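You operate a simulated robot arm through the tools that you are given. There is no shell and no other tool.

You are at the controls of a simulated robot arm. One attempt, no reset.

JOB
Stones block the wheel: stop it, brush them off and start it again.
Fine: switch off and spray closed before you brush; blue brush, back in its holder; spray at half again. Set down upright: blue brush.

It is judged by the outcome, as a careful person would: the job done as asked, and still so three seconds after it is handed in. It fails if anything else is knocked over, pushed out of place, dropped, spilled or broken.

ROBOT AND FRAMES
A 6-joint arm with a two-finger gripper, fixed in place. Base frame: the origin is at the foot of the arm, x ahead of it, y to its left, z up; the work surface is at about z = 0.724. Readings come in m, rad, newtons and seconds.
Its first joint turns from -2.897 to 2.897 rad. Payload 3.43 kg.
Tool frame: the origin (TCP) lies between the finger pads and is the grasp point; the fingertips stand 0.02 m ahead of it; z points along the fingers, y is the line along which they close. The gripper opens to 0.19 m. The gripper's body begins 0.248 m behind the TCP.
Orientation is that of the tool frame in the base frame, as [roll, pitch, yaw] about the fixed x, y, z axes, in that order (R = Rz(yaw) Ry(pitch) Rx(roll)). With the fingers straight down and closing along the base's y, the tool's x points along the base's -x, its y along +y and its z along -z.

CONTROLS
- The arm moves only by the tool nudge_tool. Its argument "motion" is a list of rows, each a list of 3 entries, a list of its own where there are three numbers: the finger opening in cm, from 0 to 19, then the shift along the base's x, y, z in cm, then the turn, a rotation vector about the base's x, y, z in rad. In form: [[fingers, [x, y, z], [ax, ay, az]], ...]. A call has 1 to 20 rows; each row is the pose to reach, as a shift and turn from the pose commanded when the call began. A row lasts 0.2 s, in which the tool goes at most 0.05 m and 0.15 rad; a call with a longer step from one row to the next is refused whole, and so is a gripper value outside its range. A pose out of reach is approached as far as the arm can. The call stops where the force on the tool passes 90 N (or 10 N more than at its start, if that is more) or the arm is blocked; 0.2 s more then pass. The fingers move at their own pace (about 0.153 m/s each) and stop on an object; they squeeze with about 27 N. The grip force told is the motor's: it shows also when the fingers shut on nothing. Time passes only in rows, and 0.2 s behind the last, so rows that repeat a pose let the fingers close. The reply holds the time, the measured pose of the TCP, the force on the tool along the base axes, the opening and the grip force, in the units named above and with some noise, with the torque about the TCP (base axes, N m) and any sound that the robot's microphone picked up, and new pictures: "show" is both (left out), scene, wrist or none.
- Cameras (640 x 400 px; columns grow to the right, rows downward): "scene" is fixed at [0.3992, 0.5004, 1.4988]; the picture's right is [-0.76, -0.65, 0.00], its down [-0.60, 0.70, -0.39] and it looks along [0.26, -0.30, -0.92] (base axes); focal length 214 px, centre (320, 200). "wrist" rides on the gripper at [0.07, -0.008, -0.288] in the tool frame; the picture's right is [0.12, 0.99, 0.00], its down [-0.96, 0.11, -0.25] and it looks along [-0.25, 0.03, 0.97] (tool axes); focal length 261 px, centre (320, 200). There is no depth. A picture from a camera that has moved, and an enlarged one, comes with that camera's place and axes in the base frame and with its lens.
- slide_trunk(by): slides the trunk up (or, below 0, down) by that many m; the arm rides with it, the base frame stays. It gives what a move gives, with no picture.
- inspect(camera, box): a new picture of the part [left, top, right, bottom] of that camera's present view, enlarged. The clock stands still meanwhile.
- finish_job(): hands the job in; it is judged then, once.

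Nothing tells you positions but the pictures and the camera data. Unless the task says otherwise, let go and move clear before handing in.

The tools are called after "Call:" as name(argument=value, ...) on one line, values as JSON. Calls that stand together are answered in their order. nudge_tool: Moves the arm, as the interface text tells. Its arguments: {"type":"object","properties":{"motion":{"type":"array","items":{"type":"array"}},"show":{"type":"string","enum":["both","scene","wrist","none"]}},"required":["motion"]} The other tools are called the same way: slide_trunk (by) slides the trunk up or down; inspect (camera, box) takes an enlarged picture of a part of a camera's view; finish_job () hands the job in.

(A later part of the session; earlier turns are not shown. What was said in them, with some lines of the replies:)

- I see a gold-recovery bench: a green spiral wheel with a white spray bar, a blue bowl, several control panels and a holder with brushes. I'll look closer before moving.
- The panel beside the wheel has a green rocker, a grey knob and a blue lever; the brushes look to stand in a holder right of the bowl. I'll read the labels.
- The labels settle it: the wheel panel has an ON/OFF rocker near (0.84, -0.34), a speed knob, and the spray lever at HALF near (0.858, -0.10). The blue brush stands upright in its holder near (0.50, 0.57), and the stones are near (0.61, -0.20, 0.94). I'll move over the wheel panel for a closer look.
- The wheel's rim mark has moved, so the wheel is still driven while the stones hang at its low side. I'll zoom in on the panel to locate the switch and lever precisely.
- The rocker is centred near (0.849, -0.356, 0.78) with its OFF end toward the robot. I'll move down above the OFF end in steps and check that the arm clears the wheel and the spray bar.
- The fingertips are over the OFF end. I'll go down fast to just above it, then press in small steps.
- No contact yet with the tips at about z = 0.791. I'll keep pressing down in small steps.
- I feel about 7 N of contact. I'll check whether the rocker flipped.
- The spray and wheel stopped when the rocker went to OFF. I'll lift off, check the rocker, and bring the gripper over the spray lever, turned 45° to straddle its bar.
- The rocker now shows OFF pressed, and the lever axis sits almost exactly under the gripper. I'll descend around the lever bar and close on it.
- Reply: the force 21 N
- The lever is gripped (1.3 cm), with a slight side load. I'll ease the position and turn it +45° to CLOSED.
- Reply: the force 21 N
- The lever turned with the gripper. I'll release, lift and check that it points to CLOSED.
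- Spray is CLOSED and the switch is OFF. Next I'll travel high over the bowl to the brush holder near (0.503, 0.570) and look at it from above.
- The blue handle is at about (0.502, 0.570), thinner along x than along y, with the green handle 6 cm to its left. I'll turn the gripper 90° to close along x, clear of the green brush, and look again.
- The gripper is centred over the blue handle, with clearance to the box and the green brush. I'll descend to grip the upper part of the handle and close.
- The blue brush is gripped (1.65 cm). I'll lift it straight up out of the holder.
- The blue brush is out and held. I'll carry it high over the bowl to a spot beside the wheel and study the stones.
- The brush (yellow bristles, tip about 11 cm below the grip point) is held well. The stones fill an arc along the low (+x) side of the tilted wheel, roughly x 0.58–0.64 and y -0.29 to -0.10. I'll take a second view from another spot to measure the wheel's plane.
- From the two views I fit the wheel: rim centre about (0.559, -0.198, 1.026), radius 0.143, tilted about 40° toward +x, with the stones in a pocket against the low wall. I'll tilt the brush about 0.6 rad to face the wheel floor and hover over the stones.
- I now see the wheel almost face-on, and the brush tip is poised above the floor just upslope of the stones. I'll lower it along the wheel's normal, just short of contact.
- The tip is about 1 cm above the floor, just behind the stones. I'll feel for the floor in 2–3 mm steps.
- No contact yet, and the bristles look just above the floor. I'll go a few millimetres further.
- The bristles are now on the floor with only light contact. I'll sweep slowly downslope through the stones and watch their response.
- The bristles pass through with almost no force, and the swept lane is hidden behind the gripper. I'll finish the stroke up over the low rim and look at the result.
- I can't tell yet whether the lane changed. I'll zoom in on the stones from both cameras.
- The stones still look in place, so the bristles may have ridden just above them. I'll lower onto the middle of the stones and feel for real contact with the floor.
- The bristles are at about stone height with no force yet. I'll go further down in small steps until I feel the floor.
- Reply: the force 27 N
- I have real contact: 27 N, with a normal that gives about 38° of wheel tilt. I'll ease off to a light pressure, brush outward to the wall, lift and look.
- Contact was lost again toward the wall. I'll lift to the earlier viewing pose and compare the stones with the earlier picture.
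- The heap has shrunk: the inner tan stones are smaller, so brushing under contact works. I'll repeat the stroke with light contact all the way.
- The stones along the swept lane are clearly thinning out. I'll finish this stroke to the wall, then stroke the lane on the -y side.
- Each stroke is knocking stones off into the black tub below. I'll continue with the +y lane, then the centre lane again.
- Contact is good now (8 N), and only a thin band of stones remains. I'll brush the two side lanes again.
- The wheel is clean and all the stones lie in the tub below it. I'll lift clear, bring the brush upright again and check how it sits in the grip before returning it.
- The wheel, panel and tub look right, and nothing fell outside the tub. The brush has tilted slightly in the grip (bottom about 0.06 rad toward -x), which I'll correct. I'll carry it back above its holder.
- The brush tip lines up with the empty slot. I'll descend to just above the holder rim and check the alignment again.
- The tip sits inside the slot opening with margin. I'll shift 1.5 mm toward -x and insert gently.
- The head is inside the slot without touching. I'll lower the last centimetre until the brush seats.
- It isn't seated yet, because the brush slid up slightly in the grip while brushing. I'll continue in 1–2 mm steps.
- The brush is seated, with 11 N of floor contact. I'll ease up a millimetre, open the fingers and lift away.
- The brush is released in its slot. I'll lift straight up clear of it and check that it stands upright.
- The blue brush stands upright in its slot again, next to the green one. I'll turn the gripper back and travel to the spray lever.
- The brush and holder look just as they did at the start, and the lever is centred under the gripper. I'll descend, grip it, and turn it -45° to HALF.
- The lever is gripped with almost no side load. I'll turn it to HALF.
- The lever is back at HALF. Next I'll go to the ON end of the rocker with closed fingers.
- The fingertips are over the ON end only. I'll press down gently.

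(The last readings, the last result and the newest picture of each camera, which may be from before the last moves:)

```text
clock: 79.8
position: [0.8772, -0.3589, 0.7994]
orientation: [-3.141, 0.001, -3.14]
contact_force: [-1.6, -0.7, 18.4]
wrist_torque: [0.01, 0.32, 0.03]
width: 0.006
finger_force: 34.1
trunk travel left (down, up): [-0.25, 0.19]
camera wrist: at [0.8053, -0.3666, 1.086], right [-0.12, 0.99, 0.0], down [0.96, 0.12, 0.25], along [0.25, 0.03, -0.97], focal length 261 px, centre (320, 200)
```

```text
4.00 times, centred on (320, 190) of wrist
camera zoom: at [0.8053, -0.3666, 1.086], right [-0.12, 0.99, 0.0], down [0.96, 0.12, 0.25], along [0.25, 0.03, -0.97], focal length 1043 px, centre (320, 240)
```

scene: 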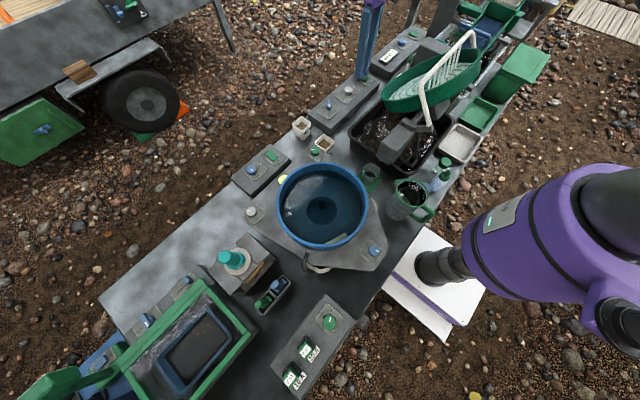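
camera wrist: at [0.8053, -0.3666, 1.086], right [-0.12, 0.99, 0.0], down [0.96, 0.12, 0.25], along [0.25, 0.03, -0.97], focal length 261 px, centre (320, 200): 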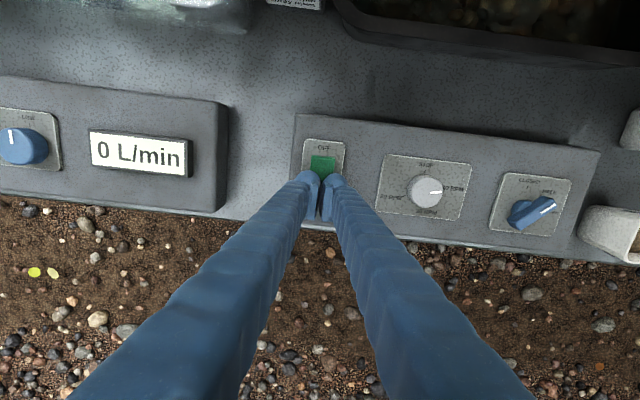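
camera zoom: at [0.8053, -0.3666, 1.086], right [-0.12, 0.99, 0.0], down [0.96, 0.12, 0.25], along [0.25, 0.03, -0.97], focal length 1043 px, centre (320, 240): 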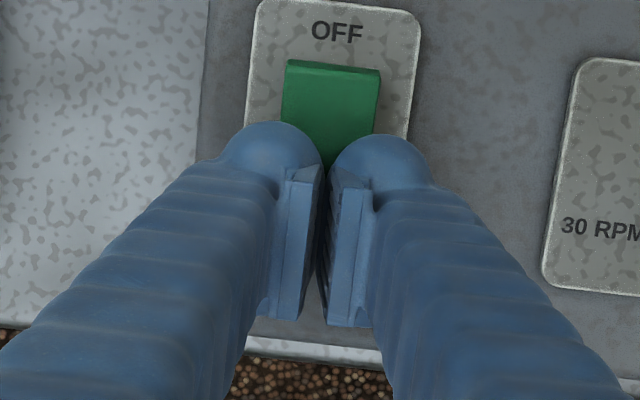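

The spray jets are running and the wheel is wet again, so the switch is ON. I'll lift off, move clear and check that the wheel turns and stays clean.

Call:
nudge_tool(motion=[[0, [0, 0, 2], [0, 0, 0]], [0, [0, 0, 6], [0, 0, 0]], [0, [0, 0, 10], [0, 0, 0]], [0, [0, 0, 14], [0, 0, 0]], [0, [-1, 3, 18], [0, 0, 0]], [0, [-3, 6, 22], [0, 0, 0]], [0, [-5, 9, 26], [0, 0, 0]], [0, [-7, 12, 30], [0, 0, 0]], [0, [-9, 15, 34], [0, 0, 0]]])

Call:
inspect(camera="scene", box=[310, 30, 490, 150])

Call:
inspect(camera="wrist", box=[200, 0, 520, 200])

```text
refused: row 5 steps farther than a row can; nothing moved
```

```text
3.33 times, centred on (400, 90) of scene
camera zoom: at [0.3992, 0.5004, 1.4988], right [-0.76, -0.65, 0.0], down [-0.6, 0.7, -0.39], along [0.26, -0.3, -0.92], focal length 715 px, centre (53, 567)
```

zoom: 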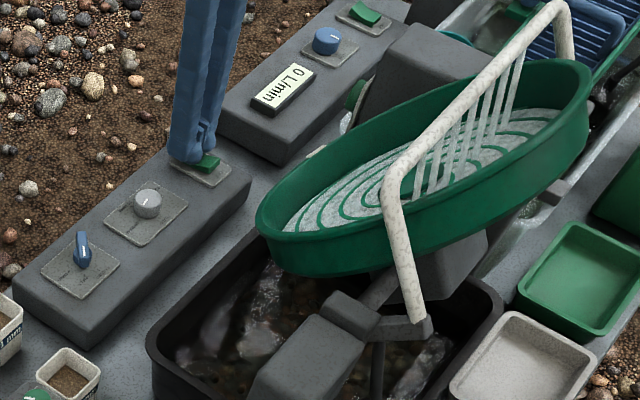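

```text
2.00 times, centred on (360, 100) of wrist
camera zoom: at [0.8053, -0.3666, 1.086], right [-0.12, 0.99, 0.0], down [0.96, 0.12, 0.25], along [0.25, 0.03, -0.97], focal length 521 px, centre (240, 400)
```

zoom: 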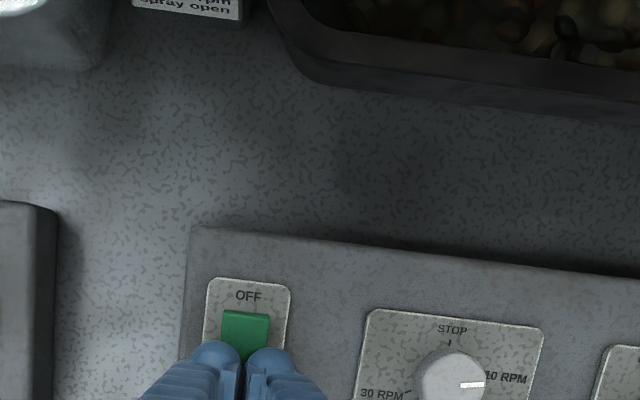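

The last move was refused because one step was too long, and nothing moved. I'll lift off with shorter steps.

Call:
nudge_tool(motion=[[0, [0, 0, 2], [0, 0, 0]], [0, [0, 0, 6], [0, 0, 0]], [0, [0, 0, 10], [0, 0, 0]], [0, [0, 0, 14], [0, 0, 0]], [0, [-1, 2, 17.5], [0, 0, 0]], [0, [-2.5, 4.5, 21], [0, 0, 0]], [0, [-4, 7, 24.5], [0, 0, 0]], [0, [-5.5, 9.5, 28], [0, 0, 0]], [0, [-7, 12, 31], [0, 0, 0]], [0, [-7, 12, 34], [0, 0, 0]]])

Call:
inspect(camera="scene", box=[310, 30, 490, 150])

Call:
inspect(camera="wrist", box=[160, 0, 520, 220])

```text
clock: 82.0
position: [0.8047, -0.2386, 1.1376]
orientation: [3.141, -0.001, -3.139]
contact_force: [-0.9, 0.0, 0.1]
wrist_torque: [0.0, 0.01, -0.01]
width: 0.0001
finger_force: 33.9
trunk travel left (down, up): [-0.25, 0.19]
camera wrist: at [0.7346, -0.2463, 1.4245], right [-0.12, 0.99, 0.0], down [0.96, 0.12, 0.25], along [0.24, 0.03, -0.97], focal length 261 px, centre (320, 200)
```

scene: 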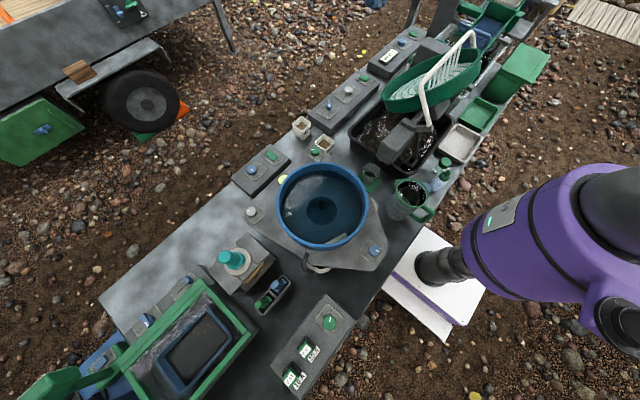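
wrist: 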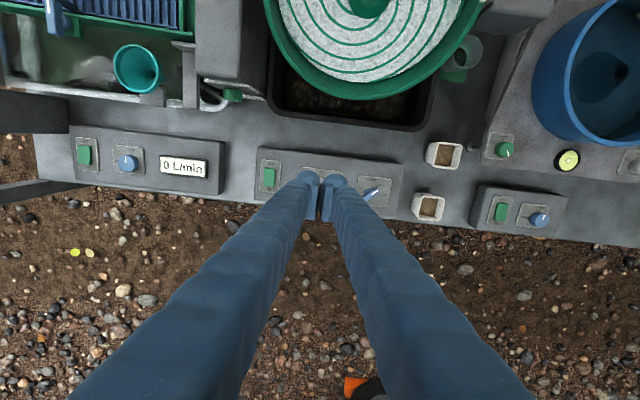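

```text
3.33 times, centred on (400, 90) of scene
camera zoom: at [0.3992, 0.5004, 1.4988], right [-0.76, -0.65, 0.0], down [-0.6, 0.7, -0.39], along [0.26, -0.3, -0.92], focal length 715 px, centre (53, 567)
```

zoom: 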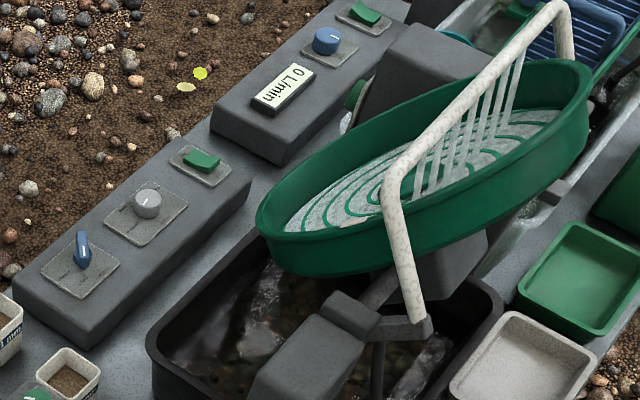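

```text
1.78 times, centred on (340, 110) of wrist
camera zoom: at [0.7346, -0.2463, 1.4245], right [-0.12, 0.99, 0.0], down [0.96, 0.12, 0.25], along [0.24, 0.03, -0.97], focal length 463 px, centre (284, 360)
```

zoom: 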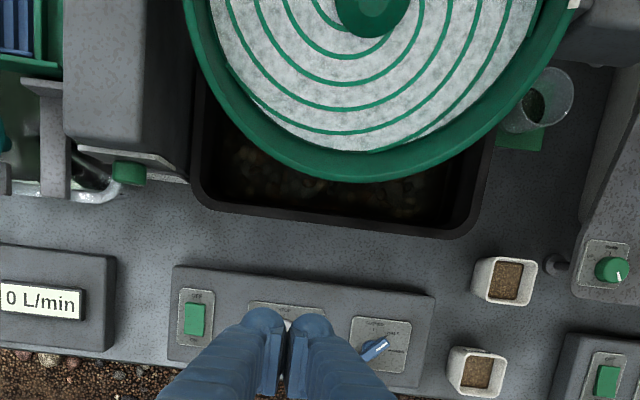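

The wheel is turning again (its rim mark has moved), the spray is running and the wheel is clean. I'll take a final look at the panel, the brush holder and the rest of the bench.

Call:
inspect(camera="scene", box=[310, 65, 390, 125])

Call:
inspect(camera="scene", box=[245, 265, 305, 325])

Call:
nudge_tool(motion=[[0, [-2, 3, 3], [0, 0, 0]], [0, [-4, 6, 6], [0, 0, 0]], [0, [-6, 9, 9], [0, 0, 0]], [0, [-8, 12, 11], [0, 0, 0]], [0, [-8, 12, 11], [0, 0, 0]]])

Call:
inspect(camera="scene", box=[370, 20, 500, 110])

```text
6.67 times, centred on (350, 95) of scene
camera zoom: at [0.3992, 0.5004, 1.4988], right [-0.76, -0.65, 0.0], down [-0.6, 0.7, -0.39], along [0.26, -0.3, -0.92], focal length 1430 px, centre (120, 900)
```

zoom: 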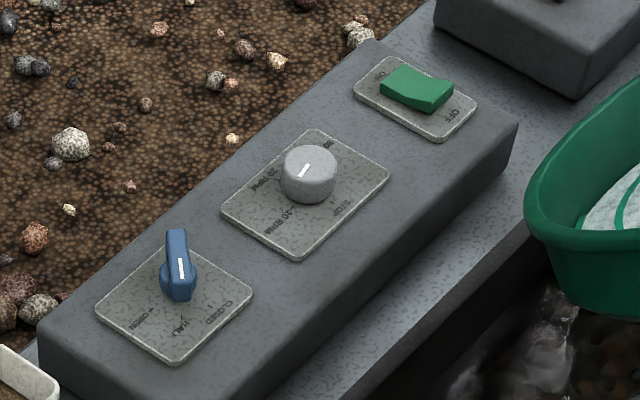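

```text
6.67 times, centred on (275, 295) of scene
camera zoom: at [0.3992, 0.5004, 1.4988], right [-0.76, -0.65, 0.0], down [-0.6, 0.7, -0.39], along [0.26, -0.3, -0.92], focal length 1430 px, centre (620, -433)
```

zoom: 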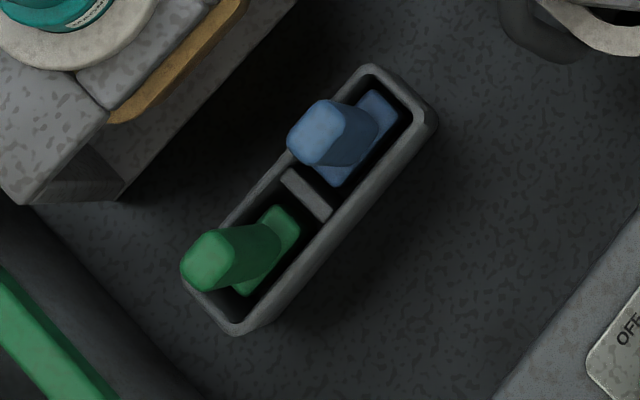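

```text
clock: 83.2
position: [0.7271, -0.1158, 1.2448]
orientation: [3.141, 0.0, -3.141]
contact_force: [0.0, 0.2, 0.5]
wrist_torque: [-0.08, 0.04, -0.02]
width: 0.0002
finger_force: 34.2
trunk travel left (down, up): [-0.25, 0.19]
camera wrist: at [0.655, -0.1244, 1.5326], right [-0.12, 0.99, 0.0], down [0.96, 0.12, 0.25], along [0.24, 0.03, -0.97], focal length 261 px, centre (320, 200)
```

scene: 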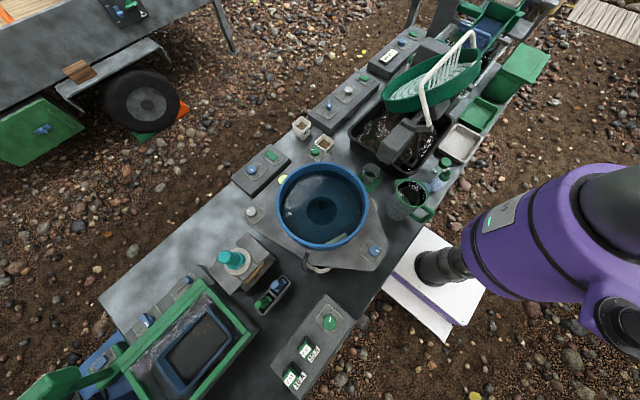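
wrist: 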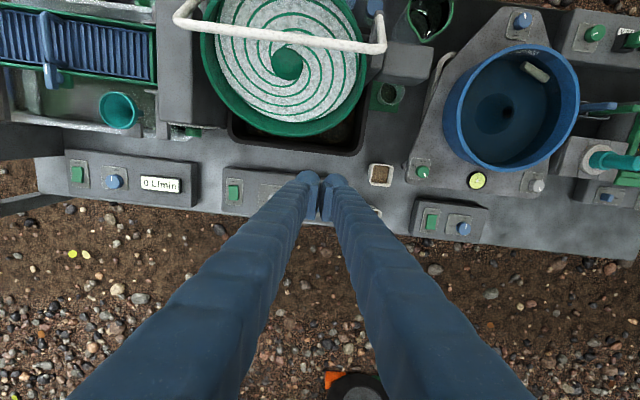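

```text
4.44 times, centred on (435, 65) of scene
camera zoom: at [0.3992, 0.5004, 1.4988], right [-0.76, -0.65, 0.0], down [-0.6, 0.7, -0.39], along [0.26, -0.3, -0.92], focal length 953 px, centre (-191, 800)
```

zoom: 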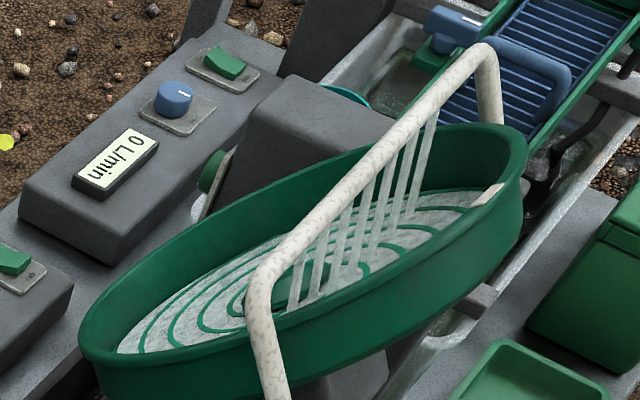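

Everything matches the request: the switch is ON, the speed knob is still at 10 RPM and the spray is at HALF. The wheel is turning with no stones on it, the blue brush stands upright in its holder, and nothing else has moved. The gripper is empty and clear, so I'm handing in.

Call:
finish_job()

```text
The job is handed in.
```

The stones are off the wheel and it is running again, and I've handed the job in. The reply to that didn't include a verdict.

- **Stopping:** I switched the wheel off and closed the spray before brushing.
- **Brushing:** I used the blue brush and swept the stones over the low rim into the black tub below. The wheel looked clean from both cameras, and I saw none outside the tub.
- **Brush:** The blue brush is back upright in its own slot beside the green one. It tilted slightly in the grip while brushing, and I straightened it before setting it down.
- **Restart:** The spray lever is at HALF and the switch is ON. I left the speed knob alone, so it is still at 10 RPM. The rim mark moved between pictures, so the wheel is turning.

I saw nothing else on the bench out of place. The gripper is empty and clear of everything.
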